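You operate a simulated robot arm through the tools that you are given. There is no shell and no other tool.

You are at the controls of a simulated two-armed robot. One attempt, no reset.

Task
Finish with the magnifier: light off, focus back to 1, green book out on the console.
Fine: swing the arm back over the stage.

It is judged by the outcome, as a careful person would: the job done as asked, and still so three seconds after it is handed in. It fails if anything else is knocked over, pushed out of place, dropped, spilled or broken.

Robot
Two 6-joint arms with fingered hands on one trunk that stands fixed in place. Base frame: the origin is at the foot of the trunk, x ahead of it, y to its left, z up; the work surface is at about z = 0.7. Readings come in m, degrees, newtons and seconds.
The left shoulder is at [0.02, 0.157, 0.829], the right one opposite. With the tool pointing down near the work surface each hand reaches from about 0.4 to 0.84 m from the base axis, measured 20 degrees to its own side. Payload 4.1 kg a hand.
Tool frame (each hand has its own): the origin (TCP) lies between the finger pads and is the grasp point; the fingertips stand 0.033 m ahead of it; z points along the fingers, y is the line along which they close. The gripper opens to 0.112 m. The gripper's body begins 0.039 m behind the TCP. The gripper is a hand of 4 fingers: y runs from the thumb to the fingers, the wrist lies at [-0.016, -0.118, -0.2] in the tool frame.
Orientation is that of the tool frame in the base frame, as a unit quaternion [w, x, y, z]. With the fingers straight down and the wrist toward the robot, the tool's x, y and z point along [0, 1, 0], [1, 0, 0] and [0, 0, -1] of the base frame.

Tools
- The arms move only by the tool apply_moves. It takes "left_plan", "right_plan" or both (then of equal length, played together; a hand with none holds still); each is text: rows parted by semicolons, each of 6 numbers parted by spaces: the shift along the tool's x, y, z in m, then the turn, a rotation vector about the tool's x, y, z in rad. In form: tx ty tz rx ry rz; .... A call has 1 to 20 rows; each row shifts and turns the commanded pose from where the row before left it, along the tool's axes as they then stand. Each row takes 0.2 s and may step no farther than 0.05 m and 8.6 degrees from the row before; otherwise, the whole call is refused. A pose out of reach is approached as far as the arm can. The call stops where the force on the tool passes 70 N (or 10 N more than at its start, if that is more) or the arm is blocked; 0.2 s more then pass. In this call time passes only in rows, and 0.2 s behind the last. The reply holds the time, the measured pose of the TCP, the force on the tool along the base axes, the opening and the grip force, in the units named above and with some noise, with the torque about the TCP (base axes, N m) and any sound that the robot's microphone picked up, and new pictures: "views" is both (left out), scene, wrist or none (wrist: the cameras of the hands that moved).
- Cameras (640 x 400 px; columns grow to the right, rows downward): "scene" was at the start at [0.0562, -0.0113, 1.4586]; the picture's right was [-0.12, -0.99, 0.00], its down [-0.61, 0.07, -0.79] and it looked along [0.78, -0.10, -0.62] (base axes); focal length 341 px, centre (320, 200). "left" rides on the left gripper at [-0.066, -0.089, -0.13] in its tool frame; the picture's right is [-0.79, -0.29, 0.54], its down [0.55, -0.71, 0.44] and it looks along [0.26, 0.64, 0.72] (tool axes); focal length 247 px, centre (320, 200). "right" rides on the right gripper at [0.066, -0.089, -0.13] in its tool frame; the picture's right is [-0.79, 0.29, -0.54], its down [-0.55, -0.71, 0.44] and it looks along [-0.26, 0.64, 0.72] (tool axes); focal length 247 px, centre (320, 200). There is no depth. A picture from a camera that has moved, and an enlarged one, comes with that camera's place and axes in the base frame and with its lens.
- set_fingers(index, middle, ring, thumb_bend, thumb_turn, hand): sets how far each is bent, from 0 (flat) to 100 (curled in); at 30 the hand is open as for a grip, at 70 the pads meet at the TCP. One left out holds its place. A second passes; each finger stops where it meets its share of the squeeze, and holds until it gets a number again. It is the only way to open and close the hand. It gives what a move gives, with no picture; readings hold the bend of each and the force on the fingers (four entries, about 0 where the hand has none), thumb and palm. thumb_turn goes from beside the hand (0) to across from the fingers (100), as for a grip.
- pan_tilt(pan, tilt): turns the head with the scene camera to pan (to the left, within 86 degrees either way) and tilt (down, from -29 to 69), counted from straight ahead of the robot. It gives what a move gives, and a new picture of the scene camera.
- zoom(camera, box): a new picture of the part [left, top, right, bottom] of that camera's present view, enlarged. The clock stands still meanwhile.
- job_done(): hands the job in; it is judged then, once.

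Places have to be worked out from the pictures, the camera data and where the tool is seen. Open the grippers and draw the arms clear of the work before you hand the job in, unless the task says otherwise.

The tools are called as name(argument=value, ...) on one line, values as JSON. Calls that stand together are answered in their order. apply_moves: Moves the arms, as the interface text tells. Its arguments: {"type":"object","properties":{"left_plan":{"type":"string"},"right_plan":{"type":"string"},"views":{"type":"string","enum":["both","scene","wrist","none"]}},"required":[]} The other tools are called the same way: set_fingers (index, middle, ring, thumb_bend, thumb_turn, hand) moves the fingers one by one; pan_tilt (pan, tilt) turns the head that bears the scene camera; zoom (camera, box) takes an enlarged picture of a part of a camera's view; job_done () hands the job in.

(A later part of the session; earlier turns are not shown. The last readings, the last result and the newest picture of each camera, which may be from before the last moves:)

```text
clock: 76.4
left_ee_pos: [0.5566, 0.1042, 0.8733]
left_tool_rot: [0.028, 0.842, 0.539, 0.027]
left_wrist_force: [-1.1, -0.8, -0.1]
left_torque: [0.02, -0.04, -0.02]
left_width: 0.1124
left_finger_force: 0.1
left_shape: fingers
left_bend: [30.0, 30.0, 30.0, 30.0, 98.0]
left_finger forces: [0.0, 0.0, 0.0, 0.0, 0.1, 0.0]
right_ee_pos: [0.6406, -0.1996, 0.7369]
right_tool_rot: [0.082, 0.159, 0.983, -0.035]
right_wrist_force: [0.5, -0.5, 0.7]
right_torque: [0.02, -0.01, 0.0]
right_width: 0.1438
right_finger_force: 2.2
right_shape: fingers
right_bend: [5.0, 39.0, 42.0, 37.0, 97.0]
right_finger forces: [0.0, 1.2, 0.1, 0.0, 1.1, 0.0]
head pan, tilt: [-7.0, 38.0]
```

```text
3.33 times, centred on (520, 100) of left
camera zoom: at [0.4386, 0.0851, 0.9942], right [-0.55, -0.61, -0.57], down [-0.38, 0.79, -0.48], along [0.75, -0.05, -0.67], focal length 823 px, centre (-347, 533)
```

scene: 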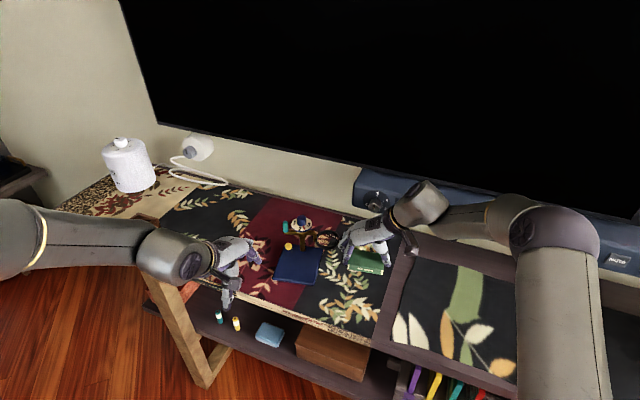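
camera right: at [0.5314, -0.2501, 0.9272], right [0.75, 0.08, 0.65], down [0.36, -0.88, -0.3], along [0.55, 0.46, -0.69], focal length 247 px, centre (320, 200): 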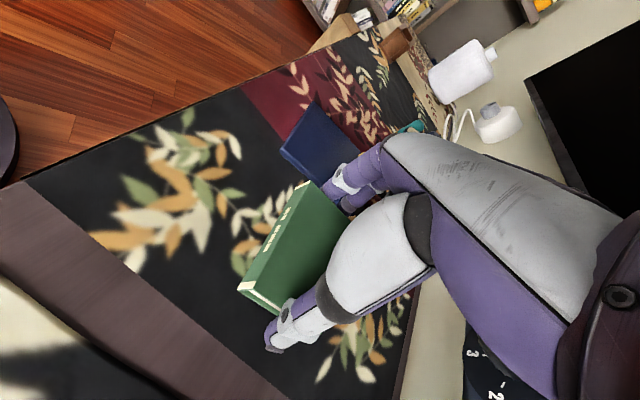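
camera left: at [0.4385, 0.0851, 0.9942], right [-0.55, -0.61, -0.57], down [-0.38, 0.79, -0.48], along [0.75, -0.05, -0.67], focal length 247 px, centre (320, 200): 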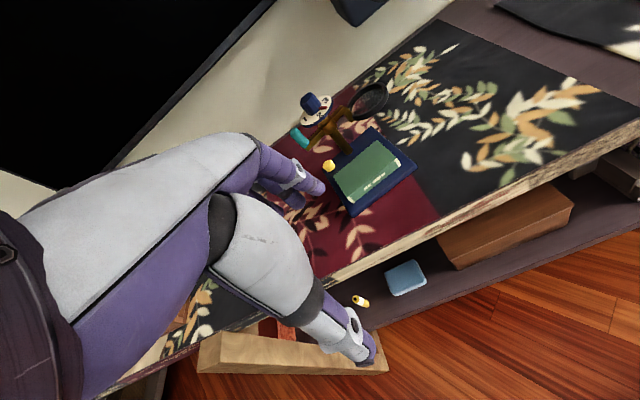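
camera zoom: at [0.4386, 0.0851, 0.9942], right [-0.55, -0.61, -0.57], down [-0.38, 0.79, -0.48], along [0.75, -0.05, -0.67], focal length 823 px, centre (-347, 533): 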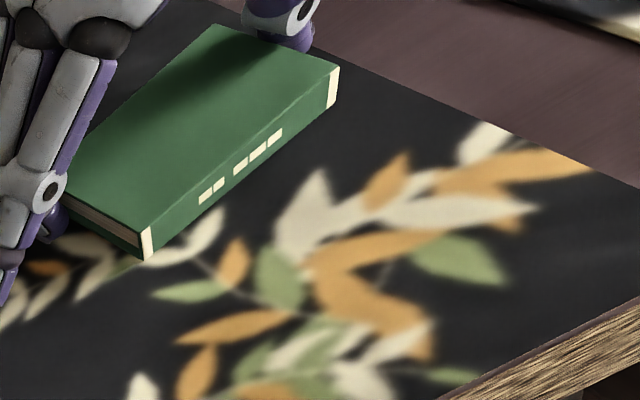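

The grip is down to 1 N and the near edge has settled. I'll open fully to let it lie flat.

set_fingers(hand="right", middle=36, ring=30, thumb_bend=34)

set_fingers(hand="right", middle=28, ring=28, thumb_bend=28)

zoom(camera="left", box=[440, 40, 600, 160])

zoom(camera="scene", box=[300, 200, 420, 300])

```text
clock: 77.4
left_ee_pos: [0.5569, 0.1037, 0.8726]
left_tool_rot: [0.027, 0.842, 0.538, 0.028]
left_wrist_force: [-0.4, 0.6, -0.1]
left_torque: [-0.01, -0.01, 0.0]
left_width: 0.1123
left_finger_force: 0.0
left_shape: fingers
left_bend: [30.0, 30.0, 30.0, 30.0, 98.0]
left_finger forces: [0.0, 0.0, 0.1, 0.0, 0.0, 0.0]
right_ee_pos: [0.6401, -0.1994, 0.7389]
right_tool_rot: [0.081, 0.159, 0.983, -0.035]
right_wrist_force: [-0.2, -0.4, -0.3]
right_torque: [-0.01, 0.0, 0.04]
right_width: 0.1474
right_finger_force: 0.0
right_shape: fingers
right_bend: [5.0, 36.0, 30.0, 34.0, 97.0]
right_finger forces: [0.1, 0.0, 0.0, 0.0, 0.0, 0.0]
head pan, tilt: [-7.0, 38.0]
```

```text
clock: 78.4
left_ee_pos: [0.5552, 0.1044, 0.8731]
left_tool_rot: [0.028, 0.842, 0.538, 0.028]
left_wrist_force: [0.6, -0.2, 0.7]
left_torque: [0.01, 0.01, 0.02]
left_width: 0.1129
left_finger_force: 0.1
left_shape: fingers
left_bend: [30.0, 30.0, 30.0, 30.0, 98.0]
left_finger forces: [0.0, 0.0, 0.0, 0.0, 0.0, 0.0]
right_ee_pos: [0.641, -0.2, 0.7386]
right_tool_rot: [0.081, 0.16, 0.983, -0.035]
right_wrist_force: [-0.3, 0.0, 0.1]
right_torque: [0.01, 0.0, 0.02]
right_width: 0.1539
right_finger_force: 0.0
right_shape: fingers
right_bend: [5.0, 28.0, 28.0, 28.0, 97.0]
right_finger forces: [0.0, 0.0, 0.0, 0.0, 0.1, 0.1]
head pan, tilt: [-7.0, 38.0]
```

```text
3.33 times, centred on (520, 100) of left
camera zoom: at [0.4386, 0.0851, 0.9942], right [-0.55, -0.61, -0.57], down [-0.38, 0.79, -0.48], along [0.75, -0.05, -0.67], focal length 823 px, centre (-347, 533)
```

zoom: 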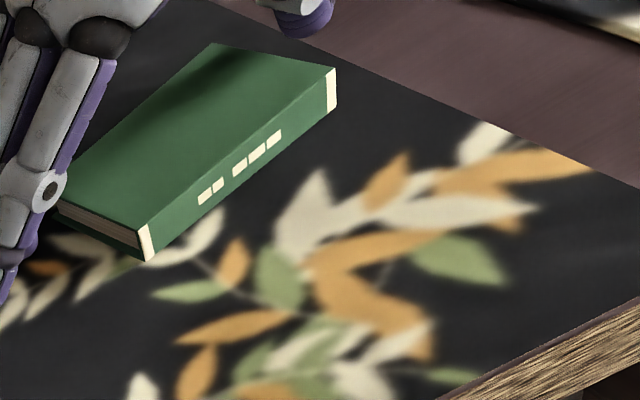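

```text
4.00 times, centred on (360, 250) of scene
camera zoom: at [0.0562, -0.0113, 1.4586], right [-0.12, -0.99, 0.0], down [-0.61, 0.07, -0.79], along [0.78, -0.1, -0.62], focal length 1365 px, centre (160, 0)
```

zoom: 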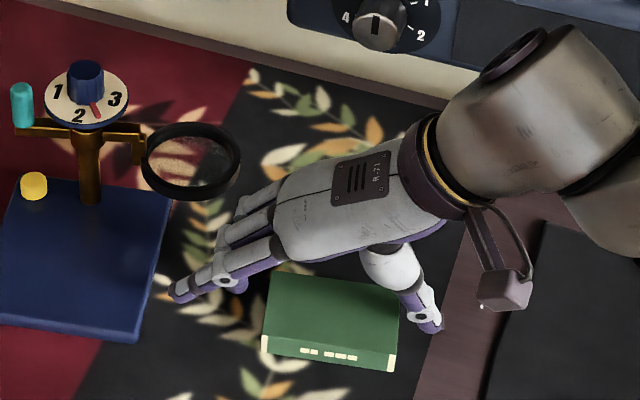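

The book lies flat on the console, clear of the magnifier. I'll lift the right hand straight up and back away from it.

apply_moves(right_plan="-0.0035 -0.0006 -0.0197 0 0 0;-0.0044 -0.0008 -0.0246 0 0 0;-0.0044 -0.0008 -0.0246 0 0 0;-0.0044 -0.0008 -0.0246 0 0 0;0 -0.03 0 0 0 0;0 -0.03 0 0 0 0", views="scene")

set_fingers(hand="right", index=30, middle=30, ring=30, thumb_bend=0)

zoom(camera="scene", box=[250, 190, 420, 310])

zoom(camera="left", box=[280, 50, 480, 230])

```text
clock: 79.8
left_ee_pos: [0.557, 0.1036, 0.8719]
left_tool_rot: [0.027, 0.842, 0.538, 0.029]
left_wrist_force: [-1.0, 0.4, -0.2]
left_torque: [-0.03, -0.02, 0.02]
left_width: 0.1121
left_finger_force: 0.1
left_shape: fingers
left_bend: [30.0, 30.0, 30.0, 30.0, 98.0]
left_finger forces: [0.1, 0.0, 0.1, 0.0, 0.0, 0.0]
right_ee_pos: [0.6219, -0.2547, 0.8346]
right_tool_rot: [0.081, 0.159, 0.983, -0.036]
right_wrist_force: [0.6, 0.5, -0.4]
right_torque: [-0.05, 0.03, -0.02]
right_width: 0.1541
right_finger_force: 0.0
right_shape: fingers
right_bend: [5.0, 28.0, 28.0, 28.0, 97.0]
right_finger forces: [0.0, 0.1, 0.1, 0.0, 0.0, 0.1]
head pan, tilt: [-7.0, 38.0]
```

scene: 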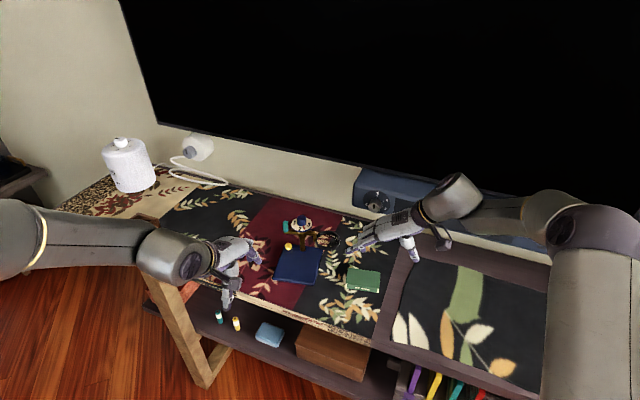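

```text
clock: 80.8
left_ee_pos: [0.557, 0.104, 0.8729]
left_tool_rot: [0.027, 0.842, 0.538, 0.028]
left_wrist_force: [-0.6, -0.5, 0.8]
left_torque: [-0.03, -0.01, -0.01]
left_width: 0.1123
left_finger_force: 0.1
left_shape: fingers
left_bend: [30.0, 30.0, 30.0, 30.0, 98.0]
left_finger forces: [0.1, 0.0, 0.0, 0.0, 0.0, 0.0]
right_ee_pos: [0.623, -0.2554, 0.833]
right_tool_rot: [0.081, 0.159, 0.983, -0.036]
right_wrist_force: [0.3, -0.2, -0.7]
right_torque: [-0.02, -0.02, 0.01]
right_width: 0.1348
right_finger_force: 0.1
right_shape: fingers
right_bend: [30.0, 30.0, 30.0, 0.0, 97.0]
right_finger forces: [0.0, 0.1, 0.0, 0.0, 0.0, 0.0]
head pan, tilt: [-7.0, 38.0]
```

```text
3.33 times, centred on (335, 250) of scene
camera zoom: at [0.0562, -0.0113, 1.4586], right [-0.12, -0.99, 0.0], down [-0.61, 0.07, -0.79], along [0.78, -0.1, -0.62], focal length 1138 px, centre (270, 33)
```

zoom: 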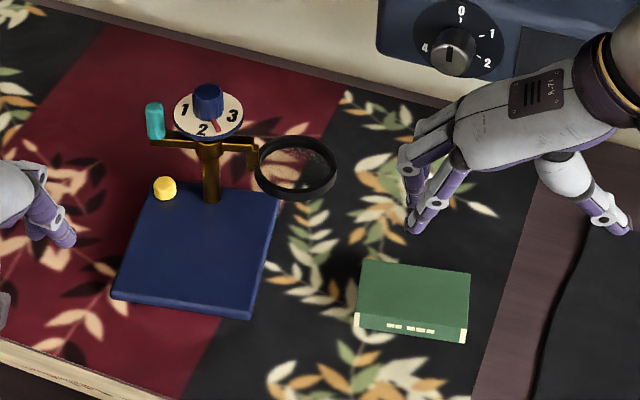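

```text
2.22 times, centred on (380, 140) of left
camera zoom: at [0.4386, 0.0851, 0.9942], right [-0.55, -0.61, -0.57], down [-0.38, 0.79, -0.48], along [0.75, -0.05, -0.67], focal length 549 px, centre (187, 333)
```

zoom: 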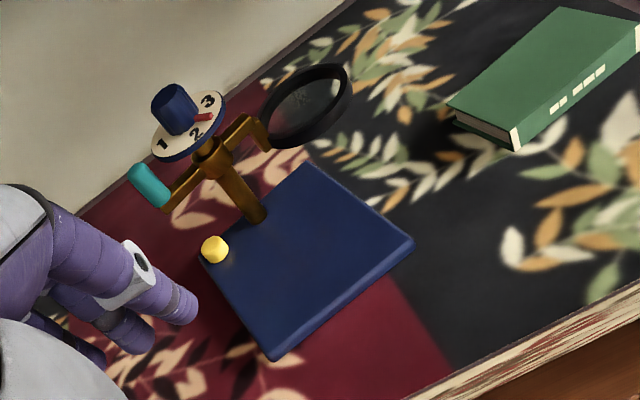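

The book is out on the console. Next I'll swing the arm back over the stage and do the dial last. I'll raise the right hand and turn it to fingers-down, yaw about -17°, so its straight fingers can hook the far side of the ring.

apply_moves(right_plan="-0.0109 -0.0169 -0.0313 0 0 0;-0.0109 -0.0169 -0.0313 0 0 0;-0.0109 -0.0169 -0.0313 0 0 0;0 0 0 0 0.0873 0;0 0 0 0 0.0873 0;0 0 0 0 0 0.1396;0 0 0 0 0 0.1396;0 0 0 0 0 0.1396;0 0 0 0 0 0.1396;0 0 0 0 0 0.1396;0 0 0 0 0 0.1396;0 0 0 0 0 0.1396;0 0 0 0 0 0.1396;0 0 0 0 0 0.1396;0 0 0 0 0 0.1396;0 0 0 0 0 0.1396", views="both")

```text
clock: 84.2
left_ee_pos: [0.5563, 0.1041, 0.8728]
left_tool_rot: [0.028, 0.842, 0.539, 0.029]
left_wrist_force: [0.4, -0.5, 0.1]
left_torque: [0.03, -0.02, -0.01]
left_width: 0.1125
left_finger_force: 0.1
left_shape: fingers
left_bend: [30.0, 30.0, 30.0, 30.0, 98.0]
left_finger forces: [0.0, 0.1, 0.1, 0.0, 0.1, 0.1]
right_ee_pos: [0.5738, -0.3401, 0.9003]
right_tool_rot: [0.012, 0.802, 0.596, -0.019]
right_wrist_force: [-1.3, -0.2, -0.1]
right_torque: [0.01, -0.01, 0.02]
right_width: 0.1349
right_finger_force: 0.1
right_shape: fingers
right_bend: [30.0, 30.0, 30.0, 0.0, 97.0]
right_finger forces: [0.0, 0.1, 0.0, 0.0, 0.0, 0.0]
right hand out of reach, approached as far as the arm can: row 10, 11, 12, 13, 14
head pan, tilt: [-7.0, 38.0]
camera right: at [0.5093, -0.2455, 1.0278], right [0.06, -0.82, 0.57], down [-0.85, -0.34, -0.41], along [0.53, -0.46, -0.71], focal length 247 px, centre (320, 200)
```

scene: 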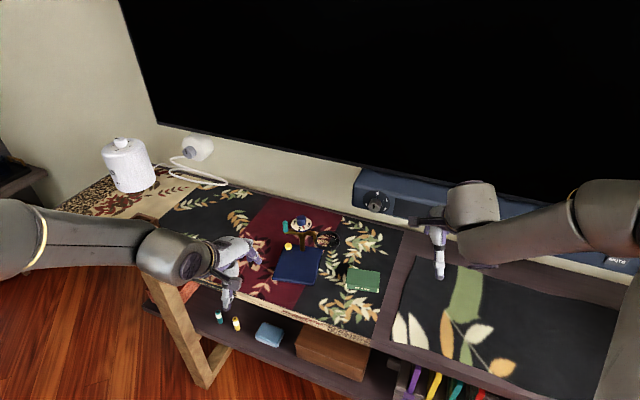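
right: 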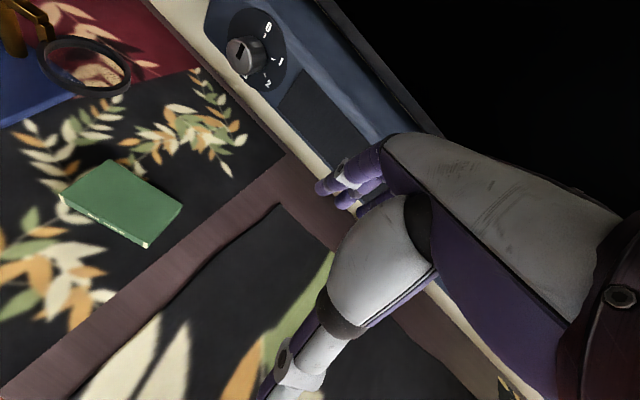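

The right hand is now fingers-down at yaw -17°. The ring's centre is confirmed at about (0.75, -0.117). I'll move above the ring's far side, staying well above everything.

apply_moves(right_plan="0.0335 0.0153 0.0042 0 0 0;0.0335 0.0153 0.0042 0 0 0;0.0335 0.0153 0.0042 0 0 0;0.0335 0.0153 0.0042 0 0 0;0.0335 0.0153 0.0042 0 0 0;0.0335 0.0153 0.0042 0 0 0;0.0335 0.0153 0.0042 0 0 0", views="both")

zoom(camera="left", box=[280, 20, 480, 200])

zoom(camera="scene", box=[260, 190, 370, 290])

```text
clock: 85.8
left_ee_pos: [0.5557, 0.1038, 0.8733]
left_tool_rot: [0.028, 0.842, 0.538, 0.028]
left_wrist_force: [-0.2, 0.6, 0.0]
left_torque: [0.03, -0.01, 0.03]
left_width: 0.1125
left_finger_force: 0.0
left_shape: fingers
left_bend: [30.0, 30.0, 30.0, 30.0, 98.0]
left_finger forces: [0.0, 0.0, 0.1, 0.1, 0.0, 0.0]
right_ee_pos: [0.739, -0.1442, 0.8604]
right_tool_rot: [0.012, 0.801, 0.598, -0.018]
right_wrist_force: [-0.4, -0.5, 0.1]
right_torque: [0.0, 0.0, 0.0]
right_width: 0.135
right_finger_force: 0.0
right_shape: fingers
right_bend: [30.0, 30.0, 30.0, 0.0, 97.0]
right_finger forces: [0.0, 0.0, 0.0, 0.1, 0.0, 0.1]
head pan, tilt: [-7.0, 38.0]
camera right: at [0.6759, -0.0493, 0.9865], right [0.06, -0.82, 0.57], down [-0.84, -0.34, -0.41], along [0.53, -0.46, -0.71], focal length 247 px, centre (320, 200)
```

scene: 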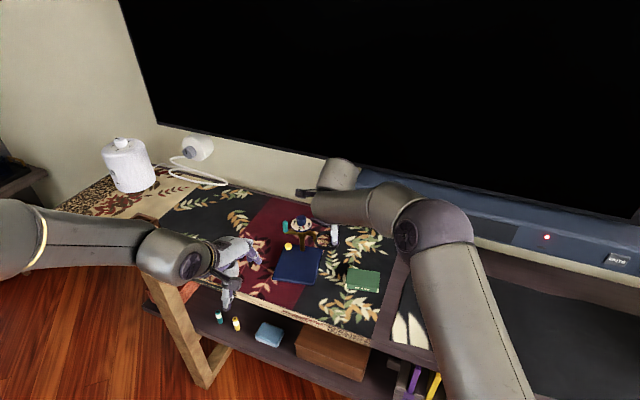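
right: 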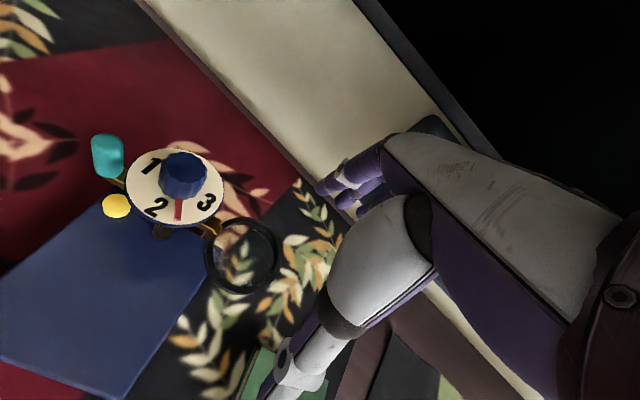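

```text
2.22 times, centred on (380, 110) of left
camera zoom: at [0.4384, 0.0848, 0.9943], right [-0.55, -0.61, -0.57], down [-0.38, 0.79, -0.48], along [0.75, -0.05, -0.67], focal length 549 px, centre (187, 400)
```

zoom: 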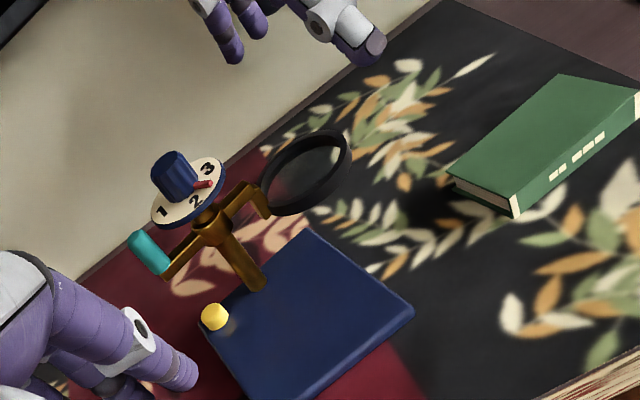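

```text
4.00 times, centred on (315, 240) of scene
camera zoom: at [0.0558, -0.0117, 1.4586], right [-0.12, -0.99, 0.0], down [-0.61, 0.08, -0.79], along [0.78, -0.1, -0.61], focal length 1365 px, centre (340, 40)
```

zoom: 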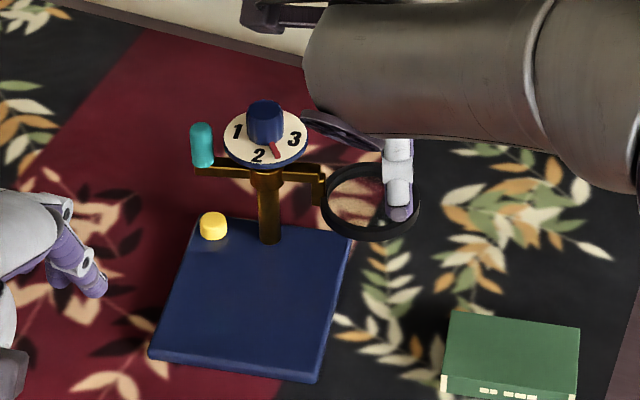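

The fingers are just beyond the far edge of the ring. I'll add a few millimetres of clearance and lower them behind it.

apply_moves(right_plan="0 0.008 0 0 0 0;0.0012 0 0.0279 0 0 0;0.0012 0 0.0279 0 0 0;0.0012 0 0.0279 0 0 0", views="wrist")

zoom(camera="left", box=[280, 20, 480, 200])

```text
clock: 86.8
left_ee_pos: [0.5559, 0.1042, 0.8727]
left_tool_rot: [0.028, 0.842, 0.538, 0.028]
left_wrist_force: [0.0, 0.1, 0.6]
left_torque: [0.02, -0.02, -0.04]
left_width: 0.1124
left_finger_force: 0.0
left_shape: fingers
left_bend: [30.0, 30.0, 30.0, 30.0, 98.0]
left_finger forces: [0.0, 0.1, 0.0, 0.0, 0.0, 0.0]
right_ee_pos: [0.7475, -0.1475, 0.7782]
right_tool_rot: [0.013, 0.802, 0.597, -0.018]
right_wrist_force: [-0.3, 0.0, 0.2]
right_torque: [0.01, -0.04, -0.03]
right_width: 0.135
right_finger_force: 0.0
right_shape: fingers
right_bend: [30.0, 30.0, 30.0, 0.0, 97.0]
right_finger forces: [0.1, 0.0, 0.0, 0.0, 0.1, 0.0]
head pan, tilt: [-7.0, 38.0]
camera right: at [0.6841, -0.0525, 0.9048], right [0.06, -0.82, 0.57], down [-0.85, -0.34, -0.41], along [0.53, -0.46, -0.71], focal length 247 px, centre (320, 200)
```

right: 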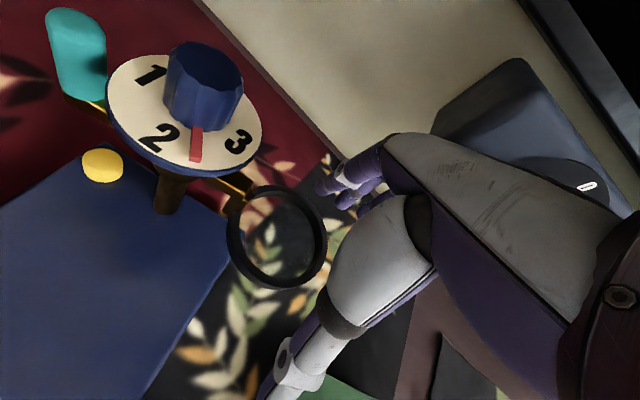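

```text
2.22 times, centred on (380, 110) of left
camera zoom: at [0.4385, 0.0851, 0.9942], right [-0.55, -0.61, -0.57], down [-0.38, 0.79, -0.48], along [0.75, -0.05, -0.67], focal length 549 px, centre (187, 400)
```

zoom: 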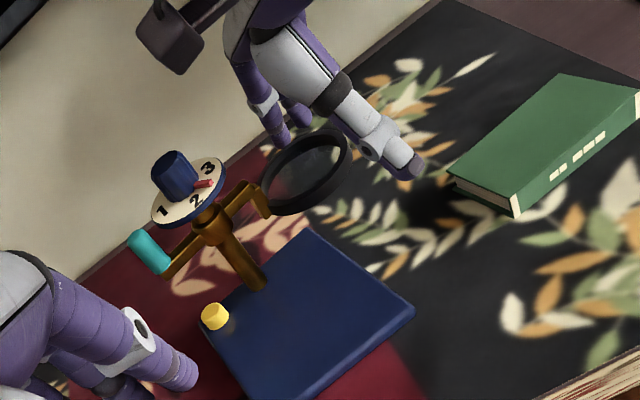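

Both the index finger behind the ring and the thumb are clear of everything else. I'll start pulling the ring gently back along its arc.

apply_moves(right_plan="0 -0.014 0 0 0 0;-0.0046 -0.0135 0 0 0 0;-0.0045 -0.0134 0 0 0 0", views="wrist")

zoom(camera="left", box=[280, 20, 480, 200])

```text
clock: 87.6
left_ee_pos: [0.5557, 0.1044, 0.873]
left_tool_rot: [0.028, 0.842, 0.537, 0.028]
left_wrist_force: [0.9, 0.0, 0.5]
left_torque: [0.0, 0.01, 0.03]
left_width: 0.1124
left_finger_force: 0.1
left_shape: fingers
left_bend: [30.0, 30.0, 30.0, 30.0, 98.0]
left_finger forces: [0.1, 0.0, 0.0, 0.0, 0.0, 0.0]
right_ee_pos: [0.7089, -0.1447, 0.7774]
right_tool_rot: [0.012, 0.802, 0.597, -0.018]
right_wrist_force: [0.4, -0.1, -0.3]
right_torque: [-0.05, -0.07, 0.02]
right_width: 0.135
right_finger_force: 0.4
right_shape: fingers
right_bend: [30.0, 30.0, 30.0, 0.0, 97.0]
right_finger forces: [0.6, 0.1, 0.0, 0.0, 0.0, 0.1]
head pan, tilt: [-7.0, 38.0]
camera right: at [0.6437, -0.0509, 0.9049], right [0.06, -0.82, 0.57], down [-0.85, -0.34, -0.41], along [0.53, -0.46, -0.71], focal length 247 px, centre (320, 200)
```

right: 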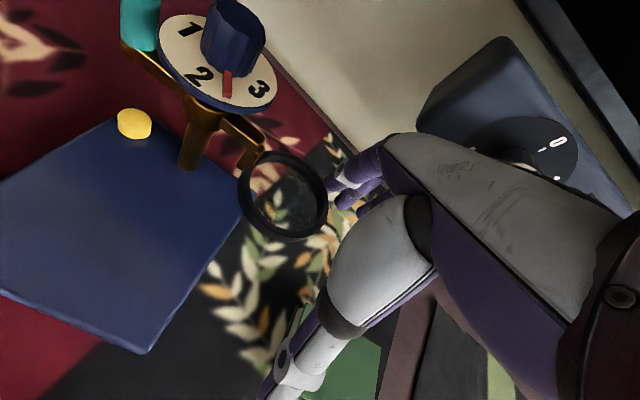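

```text
2.22 times, centred on (380, 110) of left
camera zoom: at [0.4387, 0.0851, 0.9942], right [-0.55, -0.61, -0.57], down [-0.38, 0.79, -0.48], along [0.75, -0.05, -0.67], focal length 549 px, centre (187, 400)
```

zoom: 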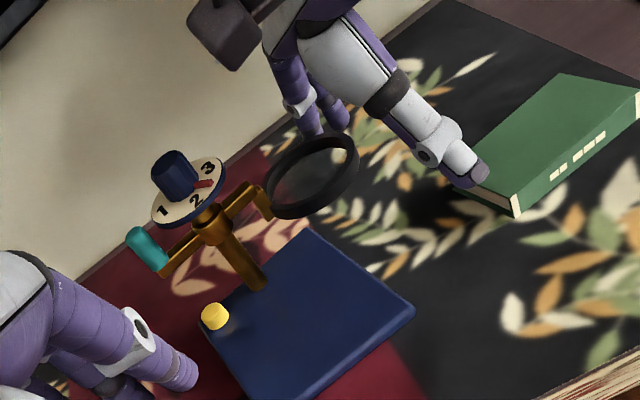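

Contact is light (0.6 N) and the ring is moving freely. I'll continue along the arc.

apply_moves(right_plan="-0.0002 -0.0141 0 0 0 0;-0.0002 -0.0141 0 0 0 0;0.0042 -0.0136 0 0 0 0;0.0042 -0.0135 0 0 0 0", views="wrist")

zoom(camera="left", box=[280, 20, 480, 200])

```text
clock: 88.6
left_ee_pos: [0.5568, 0.1043, 0.8735]
left_tool_rot: [0.027, 0.842, 0.538, 0.028]
left_wrist_force: [-0.1, 0.5, 0.9]
left_torque: [0.0, 0.02, 0.02]
left_width: 0.1125
left_finger_force: 0.1
left_shape: fingers
left_bend: [30.0, 30.0, 30.0, 30.0, 98.0]
left_finger forces: [0.0, 0.0, 0.0, 0.1, 0.0, 0.0]
right_ee_pos: [0.6574, -0.124, 0.7783]
right_tool_rot: [0.012, 0.802, 0.597, -0.018]
right_wrist_force: [-3.4, -6.0, 0.6]
right_torque: [-0.09, -0.06, -0.36]
right_width: 0.1324
right_finger_force: 3.0
right_shape: fingers
right_bend: [32.0, 30.0, 30.0, 0.0, 97.0]
right_finger forces: [6.3, 0.0, 0.1, 0.0, 0.1, 0.1]
head pan, tilt: [-7.0, 38.0]
camera right: at [0.5936, -0.0299, 0.9051], right [0.06, -0.82, 0.57], down [-0.85, -0.34, -0.41], along [0.53, -0.46, -0.71], focal length 247 px, centre (320, 200)
```

right: 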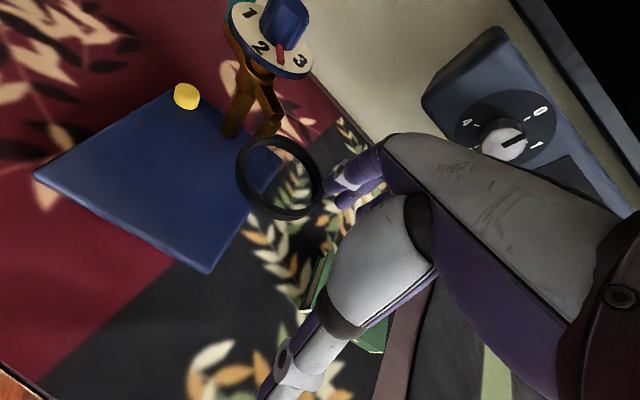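

```text
2.22 times, centred on (380, 110) of left
camera zoom: at [0.4386, 0.0848, 0.9942], right [-0.55, -0.61, -0.57], down [-0.38, 0.79, -0.48], along [0.75, -0.05, -0.67], focal length 549 px, centre (187, 400)
```

zoom: 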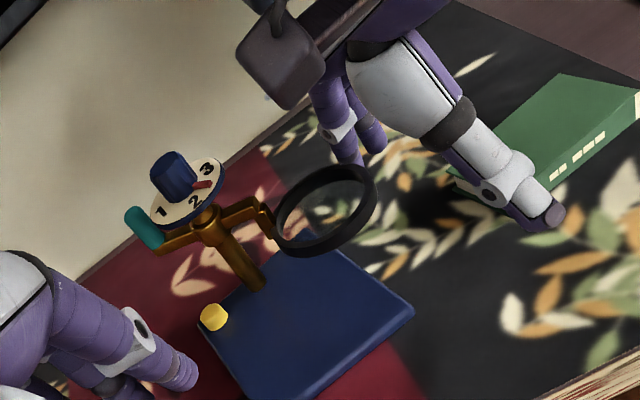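

The side load is rising to about 6 N, though the base hasn't moved and the ring has come about 43° back. I'll take a small step aimed along the ring's tangent and re-check.

apply_moves(right_plan="0.0097 -0.0092 0 0 0 0", views="none")

zoom(camera="left", box=[280, 20, 480, 200])

zoom(camera="scene", box=[260, 190, 370, 290])

```text
clock: 89.0
left_ee_pos: [0.5563, 0.1038, 0.8738]
left_tool_rot: [0.028, 0.842, 0.538, 0.028]
left_wrist_force: [0.0, 1.0, -0.8]
left_torque: [-0.01, 0.0, 0.03]
left_width: 0.1125
left_finger_force: 0.1
left_shape: fingers
left_bend: [30.0, 30.0, 30.0, 30.0, 98.0]
left_finger forces: [0.0, 0.0, 0.1, 0.1, 0.1, 0.1]
right_ee_pos: [0.6521, -0.112, 0.7783]
right_tool_rot: [0.011, 0.801, 0.598, -0.019]
right_wrist_force: [-4.2, -4.6, 2.2]
right_torque: [-0.04, 0.0, -0.29]
right_width: 0.1313
right_finger_force: 3.2
right_shape: fingers
right_bend: [33.0, 30.0, 30.0, 0.0, 97.0]
right_finger forces: [6.0, 0.0, 0.0, 0.0, 0.1, 0.0]
head pan, tilt: [-7.0, 38.0]
```

```text
2.22 times, centred on (380, 110) of left
camera zoom: at [0.4386, 0.0849, 0.9942], right [-0.55, -0.61, -0.57], down [-0.38, 0.79, -0.48], along [0.75, -0.05, -0.67], focal length 549 px, centre (187, 400)
```

zoom: 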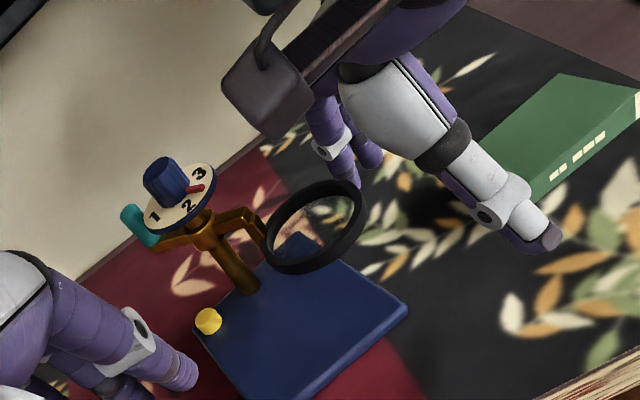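

```text
4.00 times, centred on (315, 240) of scene
camera zoom: at [0.0561, -0.0115, 1.4586], right [-0.12, -0.99, 0.0], down [-0.61, 0.08, -0.79], along [0.78, -0.1, -0.62], focal length 1365 px, centre (340, 40)
```

zoom: 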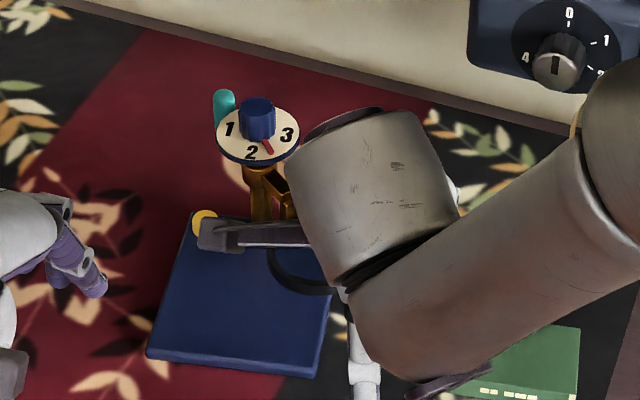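

The base is starting to shift to the left, so the push isn't turning the arm cleanly. I'll look closely at the contact before going on.

zoom(camera="left", box=[330, 60, 430, 160])

zoom(camera="right", box=[180, 60, 400, 260])

```text
4.00 times, centred on (380, 110) of left
camera zoom: at [0.4386, 0.0849, 0.9942], right [-0.55, -0.61, -0.57], down [-0.38, 0.79, -0.48], along [0.75, -0.05, -0.67], focal length 988 px, centre (80, 560)
```

zoom: 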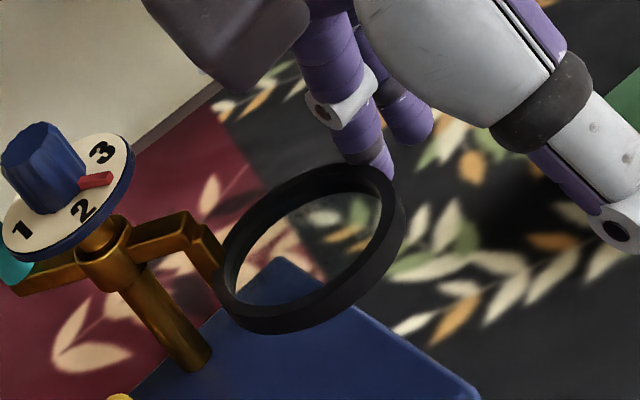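

```text
2.00 times, centred on (290, 160) of right
camera zoom: at [0.5879, -0.017, 0.9052], right [0.06, -0.82, 0.57], down [-0.85, -0.34, -0.41], along [0.53, -0.46, -0.71], focal length 494 px, centre (380, 280)
```

zoom: 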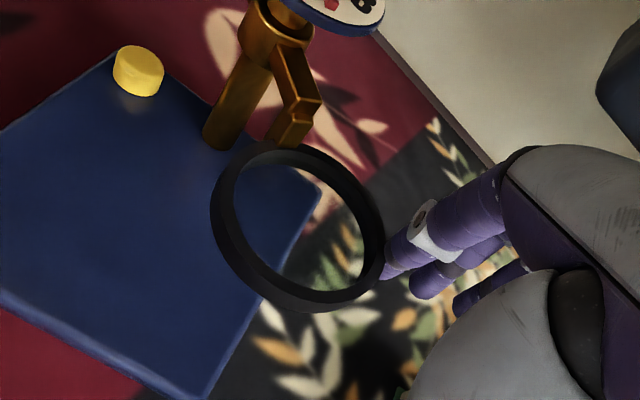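

The right camera shows it: the finger is at the near-right of the ring, so it pushes partly toward the post. I'll back off slightly to the right, move about 3 cm farther forward, and push from directly behind instead.

apply_moves(right_plan="-0.012 0 0 0 0 0;-0.004 0.016 0 0 0 0;0 0.016 0 0 0 0", views="none")

zoom(camera="right", box=[180, 60, 400, 260])

zoom(camera="left", box=[280, 20, 480, 200])

```text
clock: 89.8
left_ee_pos: [0.5553, 0.1034, 0.8727]
left_tool_rot: [0.027, 0.842, 0.538, 0.027]
left_wrist_force: [0.5, -0.6, -0.6]
left_torque: [-0.03, 0.01, 0.01]
left_width: 0.1125
left_finger_force: 0.1
left_shape: fingers
left_bend: [30.0, 30.0, 30.0, 30.0, 98.0]
left_finger forces: [0.1, 0.0, 0.1, 0.0, 0.0, 0.1]
right_ee_pos: [0.6782, -0.1349, 0.7764]
right_tool_rot: [0.013, 0.802, 0.597, -0.018]
right_wrist_force: [0.5, 0.5, 0.5]
right_torque: [0.0, 0.0, 0.02]
right_width: 0.1343
right_finger_force: 0.1
right_shape: fingers
right_bend: [30.0, 30.0, 30.0, 0.0, 97.0]
right_finger forces: [0.0, 0.0, 0.1, 0.0, 0.0, 0.0]
head pan, tilt: [-7.0, 38.0]
```

```text
2.00 times, centred on (290, 160) of right
camera zoom: at [0.6145, -0.04, 0.9039], right [0.06, -0.82, 0.57], down [-0.84, -0.34, -0.41], along [0.53, -0.46, -0.71], focal length 494 px, centre (380, 280)
```

zoom: 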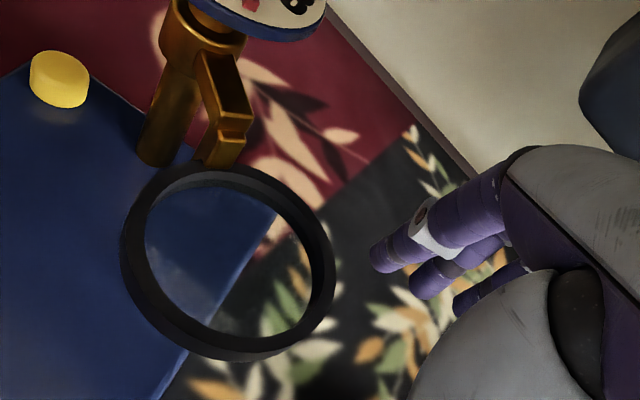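

```text
2.22 times, centred on (380, 110) of left
camera zoom: at [0.4386, 0.0851, 0.9942], right [-0.55, -0.61, -0.57], down [-0.38, 0.79, -0.48], along [0.75, -0.05, -0.67], focal length 549 px, centre (187, 400)
```

zoom: 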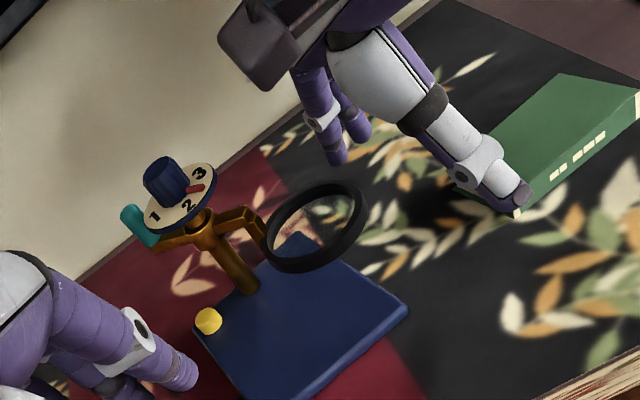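

Now the finger sits squarely to the right of the ring with a small gap. I'll push left in small steps.

apply_moves(right_plan="0.015 0 0 0 0 0;0.01 -0.004 0 0 0 0;0.01 -0.006 0 0 0 0", views="none")

zoom(camera="right", box=[150, 60, 400, 280])

zoom(camera="left", box=[280, 20, 480, 200])

```text
clock: 90.6
left_ee_pos: [0.5567, 0.1042, 0.8732]
left_tool_rot: [0.027, 0.842, 0.538, 0.028]
left_wrist_force: [0.1, 0.0, -0.4]
left_torque: [0.01, 0.01, 0.05]
left_width: 0.1127
left_finger_force: 0.0
left_shape: fingers
left_bend: [30.0, 30.0, 30.0, 30.0, 98.0]
left_finger forces: [0.1, 0.1, 0.1, 0.1, 0.0, 0.1]
right_ee_pos: [0.6787, -0.0995, 0.7768]
right_tool_rot: [0.011, 0.801, 0.598, -0.019]
right_wrist_force: [0.1, -0.2, -0.7]
right_torque: [-0.01, 0.0, 0.02]
right_width: 0.135
right_finger_force: 0.1
right_shape: fingers
right_bend: [30.0, 30.0, 30.0, 0.0, 97.0]
right_finger forces: [0.5, 0.1, 0.0, 0.1, 0.0, 0.0]
head pan, tilt: [-7.0, 38.0]
```

```text
1.82 times, centred on (275, 170) of right
camera zoom: at [0.6147, -0.0048, 0.9025], right [0.06, -0.82, 0.57], down [-0.85, -0.34, -0.41], along [0.53, -0.46, -0.71], focal length 449 px, centre (402, 254)
```

zoom: 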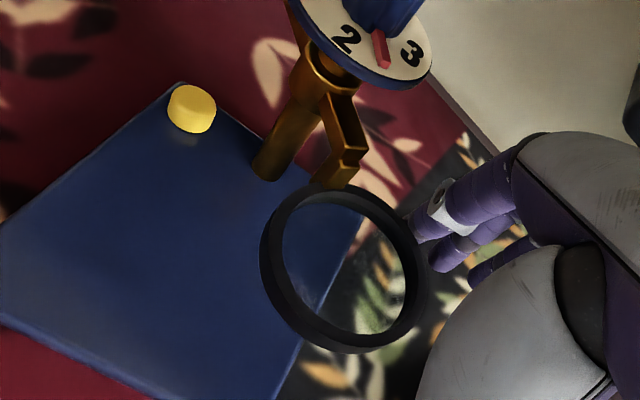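

```text
2.22 times, centred on (380, 110) of left
camera zoom: at [0.4387, 0.085, 0.9942], right [-0.55, -0.61, -0.57], down [-0.38, 0.79, -0.48], along [0.75, -0.05, -0.67], focal length 549 px, centre (187, 400)
```

zoom: 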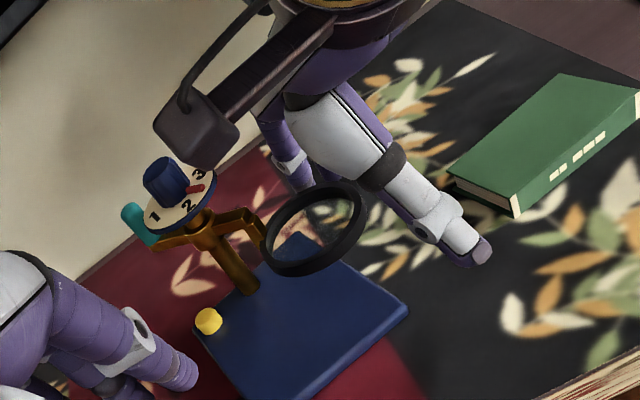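

Light contact at 0.5 N, now on the correct side. I'll continue in small steps.

apply_moves(right_plan="0.01 -0.006 0 0 0 0;0.01 -0.007 0 0 0 0", views="none")

zoom(camera="right", box=[150, 60, 400, 280])

zoom(camera="left", box=[280, 20, 480, 200])

```text
clock: 91.2
left_ee_pos: [0.5568, 0.1047, 0.8736]
left_tool_rot: [0.028, 0.842, 0.538, 0.027]
left_wrist_force: [-0.8, -0.9, 0.1]
left_torque: [-0.01, 0.01, -0.01]
left_width: 0.1126
left_finger_force: 0.0
left_shape: fingers
left_bend: [30.0, 30.0, 30.0, 30.0, 98.0]
left_finger forces: [0.1, 0.0, 0.1, 0.0, 0.0, 0.1]
right_ee_pos: [0.6714, -0.0742, 0.7762]
right_tool_rot: [0.012, 0.802, 0.598, -0.018]
right_wrist_force: [0.1, -0.3, 0.0]
right_torque: [0.0, -0.03, -0.01]
right_width: 0.1348
right_finger_force: 0.2
right_shape: fingers
right_bend: [30.0, 30.0, 30.0, 0.0, 97.0]
right_finger forces: [0.1, 0.1, 0.0, 0.1, 0.1, 0.0]
head pan, tilt: [-7.0, 38.0]
```

```text
1.82 times, centred on (275, 170) of right
camera zoom: at [0.6072, 0.0196, 0.9021], right [0.06, -0.82, 0.57], down [-0.84, -0.34, -0.41], along [0.53, -0.46, -0.71], focal length 449 px, centre (402, 254)
```

zoom: 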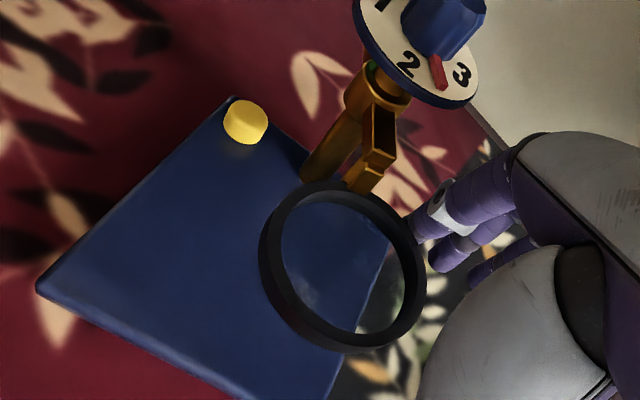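

```text
2.22 times, centred on (380, 110) of left
camera zoom: at [0.4387, 0.085, 0.9942], right [-0.55, -0.61, -0.57], down [-0.38, 0.79, -0.48], along [0.75, -0.05, -0.67], focal length 549 px, centre (187, 400)
```

zoom: 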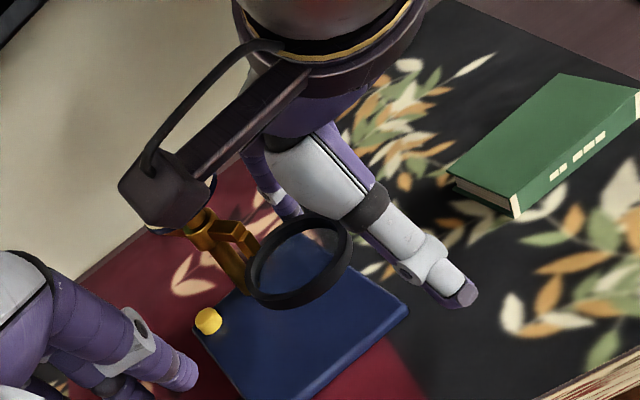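

That works with almost no force; the ring is moving back over the stage. I'll continue.

apply_moves(right_plan="0.01 -0.006 0 0 0 0;0.01 -0.006 0 0 0 0", views="none")

zoom(camera="right", box=[150, 60, 400, 280])

zoom(camera="left", box=[280, 20, 480, 200])

```text
clock: 91.8
left_ee_pos: [0.5559, 0.1035, 0.8731]
left_tool_rot: [0.028, 0.842, 0.538, 0.027]
left_wrist_force: [-0.3, 0.3, 1.2]
left_torque: [-0.01, -0.07, 0.02]
left_width: 0.1122
left_finger_force: 0.1
left_shape: fingers
left_bend: [30.0, 30.0, 30.0, 30.0, 98.0]
left_finger forces: [0.0, 0.0, 0.0, 0.1, 0.0, 0.0]
right_ee_pos: [0.6657, -0.0533, 0.7751]
right_tool_rot: [0.012, 0.802, 0.598, -0.017]
right_wrist_force: [-0.1, 0.3, 0.0]
right_torque: [0.02, 0.01, 0.04]
right_width: 0.1351
right_finger_force: 0.1
right_shape: fingers
right_bend: [30.0, 30.0, 30.0, 0.0, 97.0]
right_finger forces: [0.0, 0.0, 0.0, 0.0, 0.0, 0.0]
head pan, tilt: [-7.0, 38.0]
```

```text
1.82 times, centred on (275, 170) of right
camera zoom: at [0.6013, 0.0409, 0.9018], right [0.06, -0.82, 0.57], down [-0.85, -0.34, -0.41], along [0.53, -0.46, -0.71], focal length 449 px, centre (402, 254)
```

zoom: 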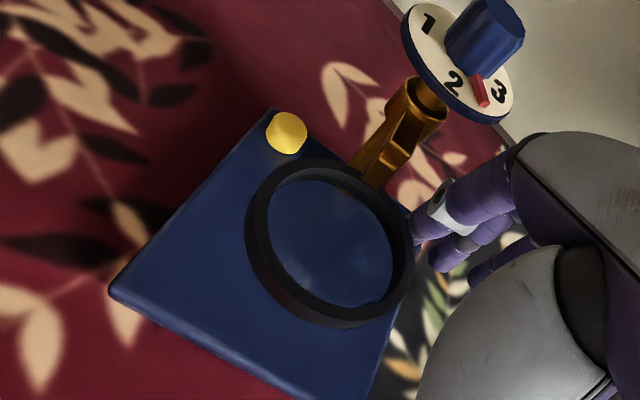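

```text
2.22 times, centred on (380, 110) of left
camera zoom: at [0.4387, 0.085, 0.9942], right [-0.55, -0.61, -0.57], down [-0.38, 0.79, -0.48], along [0.75, -0.05, -0.67], focal length 549 px, centre (187, 400)
```

zoom: 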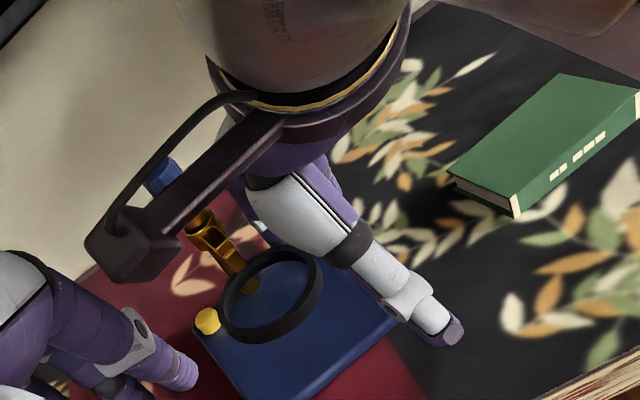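

The ring looks to be back over the stage. I'll withdraw the finger to the right and up, then check alignment in the scene view.

apply_moves(right_plan="-0.02 0 0 0 0 0;-0.02 0 0 0 0 0;-0.03 0 -0.02 0 0 0;-0.02 0 -0.04 0 0 0;-0.02 0 -0.04 0 0 0;-0.035 -0.025 -0.01 0 0 0;-0.035 -0.025 -0.01 0 0 0;-0.035 -0.025 0 0 0 0", views="scene")

zoom(camera="scene", box=[240, 190, 340, 300])

zoom(camera="left", box=[280, 50, 480, 230])

```text
clock: 93.6
left_ee_pos: [0.5558, 0.104, 0.8741]
left_tool_rot: [0.028, 0.842, 0.539, 0.028]
left_wrist_force: [0.4, 0.8, -0.8]
left_torque: [-0.01, 0.01, -0.03]
left_width: 0.1123
left_finger_force: 0.2
left_shape: fingers
left_bend: [30.0, 30.0, 30.0, 30.0, 98.0]
left_finger forces: [0.0, 0.1, 0.0, 0.1, 0.1, 0.0]
right_ee_pos: [0.5318, -0.2307, 0.9028]
right_tool_rot: [0.012, 0.801, 0.598, -0.018]
right_wrist_force: [-0.1, 0.1, 0.9]
right_torque: [-0.02, 0.01, 0.03]
right_width: 0.1349
right_finger_force: 0.1
right_shape: fingers
right_bend: [30.0, 30.0, 30.0, 0.0, 98.0]
right_finger forces: [0.1, 0.1, 0.0, 0.1, 0.0, 0.1]
head pan, tilt: [-7.0, 38.0]
```

scene: 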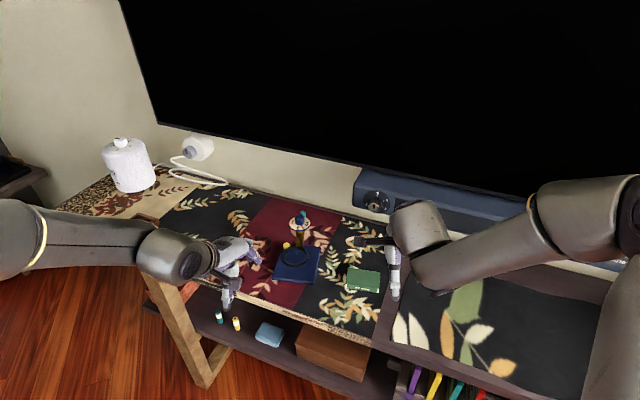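

```text
3.64 times, centred on (290, 245) of scene
camera zoom: at [0.0566, -0.011, 1.4586], right [-0.12, -0.99, 0.0], down [-0.61, 0.07, -0.79], along [0.78, -0.1, -0.62], focal length 1241 px, centre (429, 36)
```

zoom: 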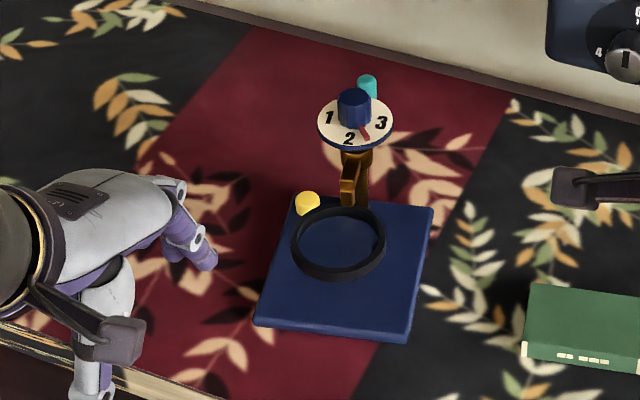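

```text
2.22 times, centred on (380, 140) of left
camera zoom: at [0.4389, 0.0854, 0.994], right [-0.55, -0.61, -0.57], down [-0.38, 0.79, -0.48], along [0.74, -0.05, -0.67], focal length 549 px, centre (187, 333)
```

zoom: 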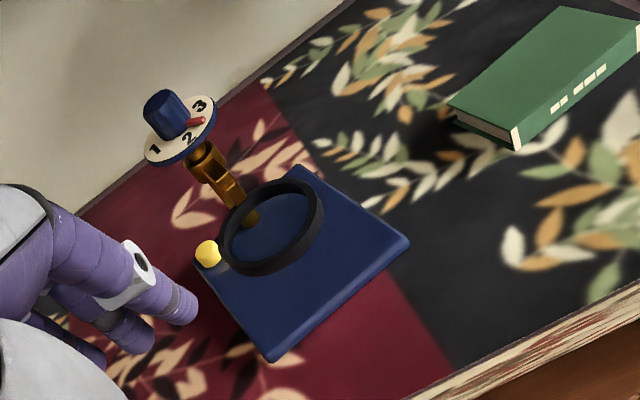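

The arm is back over the stage, the light is off and the book is on the console. Only the dial is left, with its pointer about 45° past 2. I'll take the right arm up to where the earlier knob approach began and redo that orientation.

apply_moves(right_plan="-0.009 -0.0073 -0.0412 0 0 0;-0.009 -0.0073 -0.0412 0 0 0;-0.009 -0.0073 -0.0412 0 0 0;-0.009 -0.0073 -0.0412 0 0 0;-0.009 -0.0073 -0.0412 0 0 0;-0.009 -0.0073 -0.0412 0 0 0;0 0 0 0 0 -0.1411;0 0 0 0 0 -0.1411;0 0 0 0 0 -0.1411;0 0 0 0 0 -0.1411;0 0 0 0 0 -0.1411;0 0 0 0 0 -0.1411;0 0 0 0 0 -0.1411;0 0 0 0 0 -0.1411;0 0 0 0 0 -0.1411;0 0 0 0 0 -0.1411;0 0 0 0 0 -0.1411;0 0 0 0 0 -0.1411", views="none")

set_fingers(hand="right", index=0, ring=0, middle=50, thumb_bend=50)

apply_moves(right_plan="0 0 0 0 -0.1396 0;0 0 0 0 -0.1396 0;0 0 0 0 -0.1396 0;0 0 0 0 -0.1396 0;0 0 0 0 -0.1396 0", views="scene")

```text
clock: 97.4
left_ee_pos: [0.5558, 0.1044, 0.8723]
left_tool_rot: [0.028, 0.843, 0.537, 0.028]
left_wrist_force: [0.2, 0.5, -0.3]
left_torque: [0.03, -0.04, 0.02]
left_width: 0.1125
left_finger_force: 0.0
left_shape: fingers
left_bend: [30.0, 30.0, 30.0, 30.0, 98.0]
left_finger forces: [0.1, 0.0, 0.0, 0.0, 0.0, 0.0]
right_ee_pos: [0.4814, -0.2625, 1.1537]
right_tool_rot: [-0.005, 0.083, 0.996, -0.022]
right_wrist_force: [-0.7, 0.4, 1.2]
right_torque: [-0.01, -0.03, -0.02]
right_width: 0.1348
right_finger_force: 0.1
right_shape: fingers
right_bend: [30.0, 30.0, 30.0, 0.0, 98.0]
right_finger forces: [0.0, 0.1, 0.0, 0.0, 0.0, 0.1]
head pan, tilt: [-7.0, 38.0]
```

```text
clock: 98.4
left_ee_pos: [0.5565, 0.1035, 0.8742]
left_tool_rot: [0.028, 0.842, 0.539, 0.028]
left_wrist_force: [0.0, 0.2, -0.6]
left_torque: [0.0, -0.02, 0.03]
left_width: 0.1125
left_finger_force: 0.1
left_shape: fingers
left_bend: [30.0, 30.0, 30.0, 30.0, 98.0]
left_finger forces: [0.0, 0.0, 0.0, 0.1, 0.0, 0.1]
right_ee_pos: [0.4811, -0.2621, 1.1529]
right_tool_rot: [-0.006, 0.084, 0.996, -0.022]
right_wrist_force: [-0.6, 0.7, -0.4]
right_torque: [0.01, 0.02, 0.0]
right_width: 0.1338
right_finger_force: 0.0
right_shape: fingers
right_bend: [0.0, 50.0, 0.0, 50.0, 98.0]
right_finger forces: [0.0, 0.1, 0.0, 0.1, 0.0, 0.0]
head pan, tilt: [-7.0, 38.0]
```

```text
clock: 99.6
left_ee_pos: [0.5568, 0.1033, 0.8734]
left_tool_rot: [0.028, 0.842, 0.538, 0.028]
left_wrist_force: [0.0, -0.2, -0.5]
left_torque: [0.01, 0.01, -0.01]
left_width: 0.1126
left_finger_force: 0.1
left_shape: fingers
left_bend: [30.0, 30.0, 30.0, 30.0, 98.0]
left_finger forces: [0.0, 0.0, 0.1, 0.1, 0.1, 0.0]
right_ee_pos: [0.4821, -0.2611, 1.1544]
right_tool_rot: [0.337, 0.072, 0.937, -0.05]
right_wrist_force: [0.7, -0.4, 0.1]
right_torque: [-0.01, 0.04, 0.01]
right_width: 0.1338
right_finger_force: 0.1
right_shape: fingers
right_bend: [0.0, 50.0, 0.0, 50.0, 98.0]
right_finger forces: [0.1, 0.1, 0.1, 0.0, 0.0, 0.0]
head pan, tilt: [-7.0, 38.0]
```

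scene: 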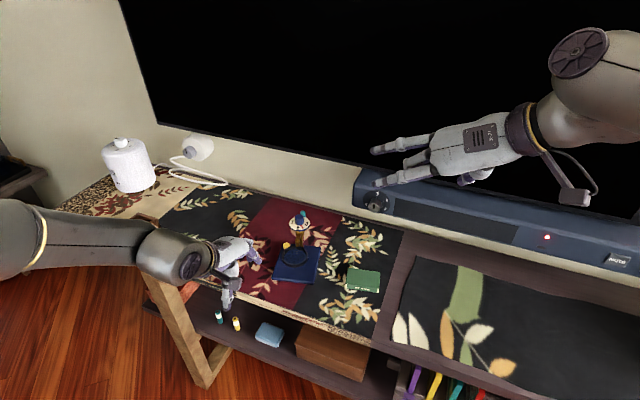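

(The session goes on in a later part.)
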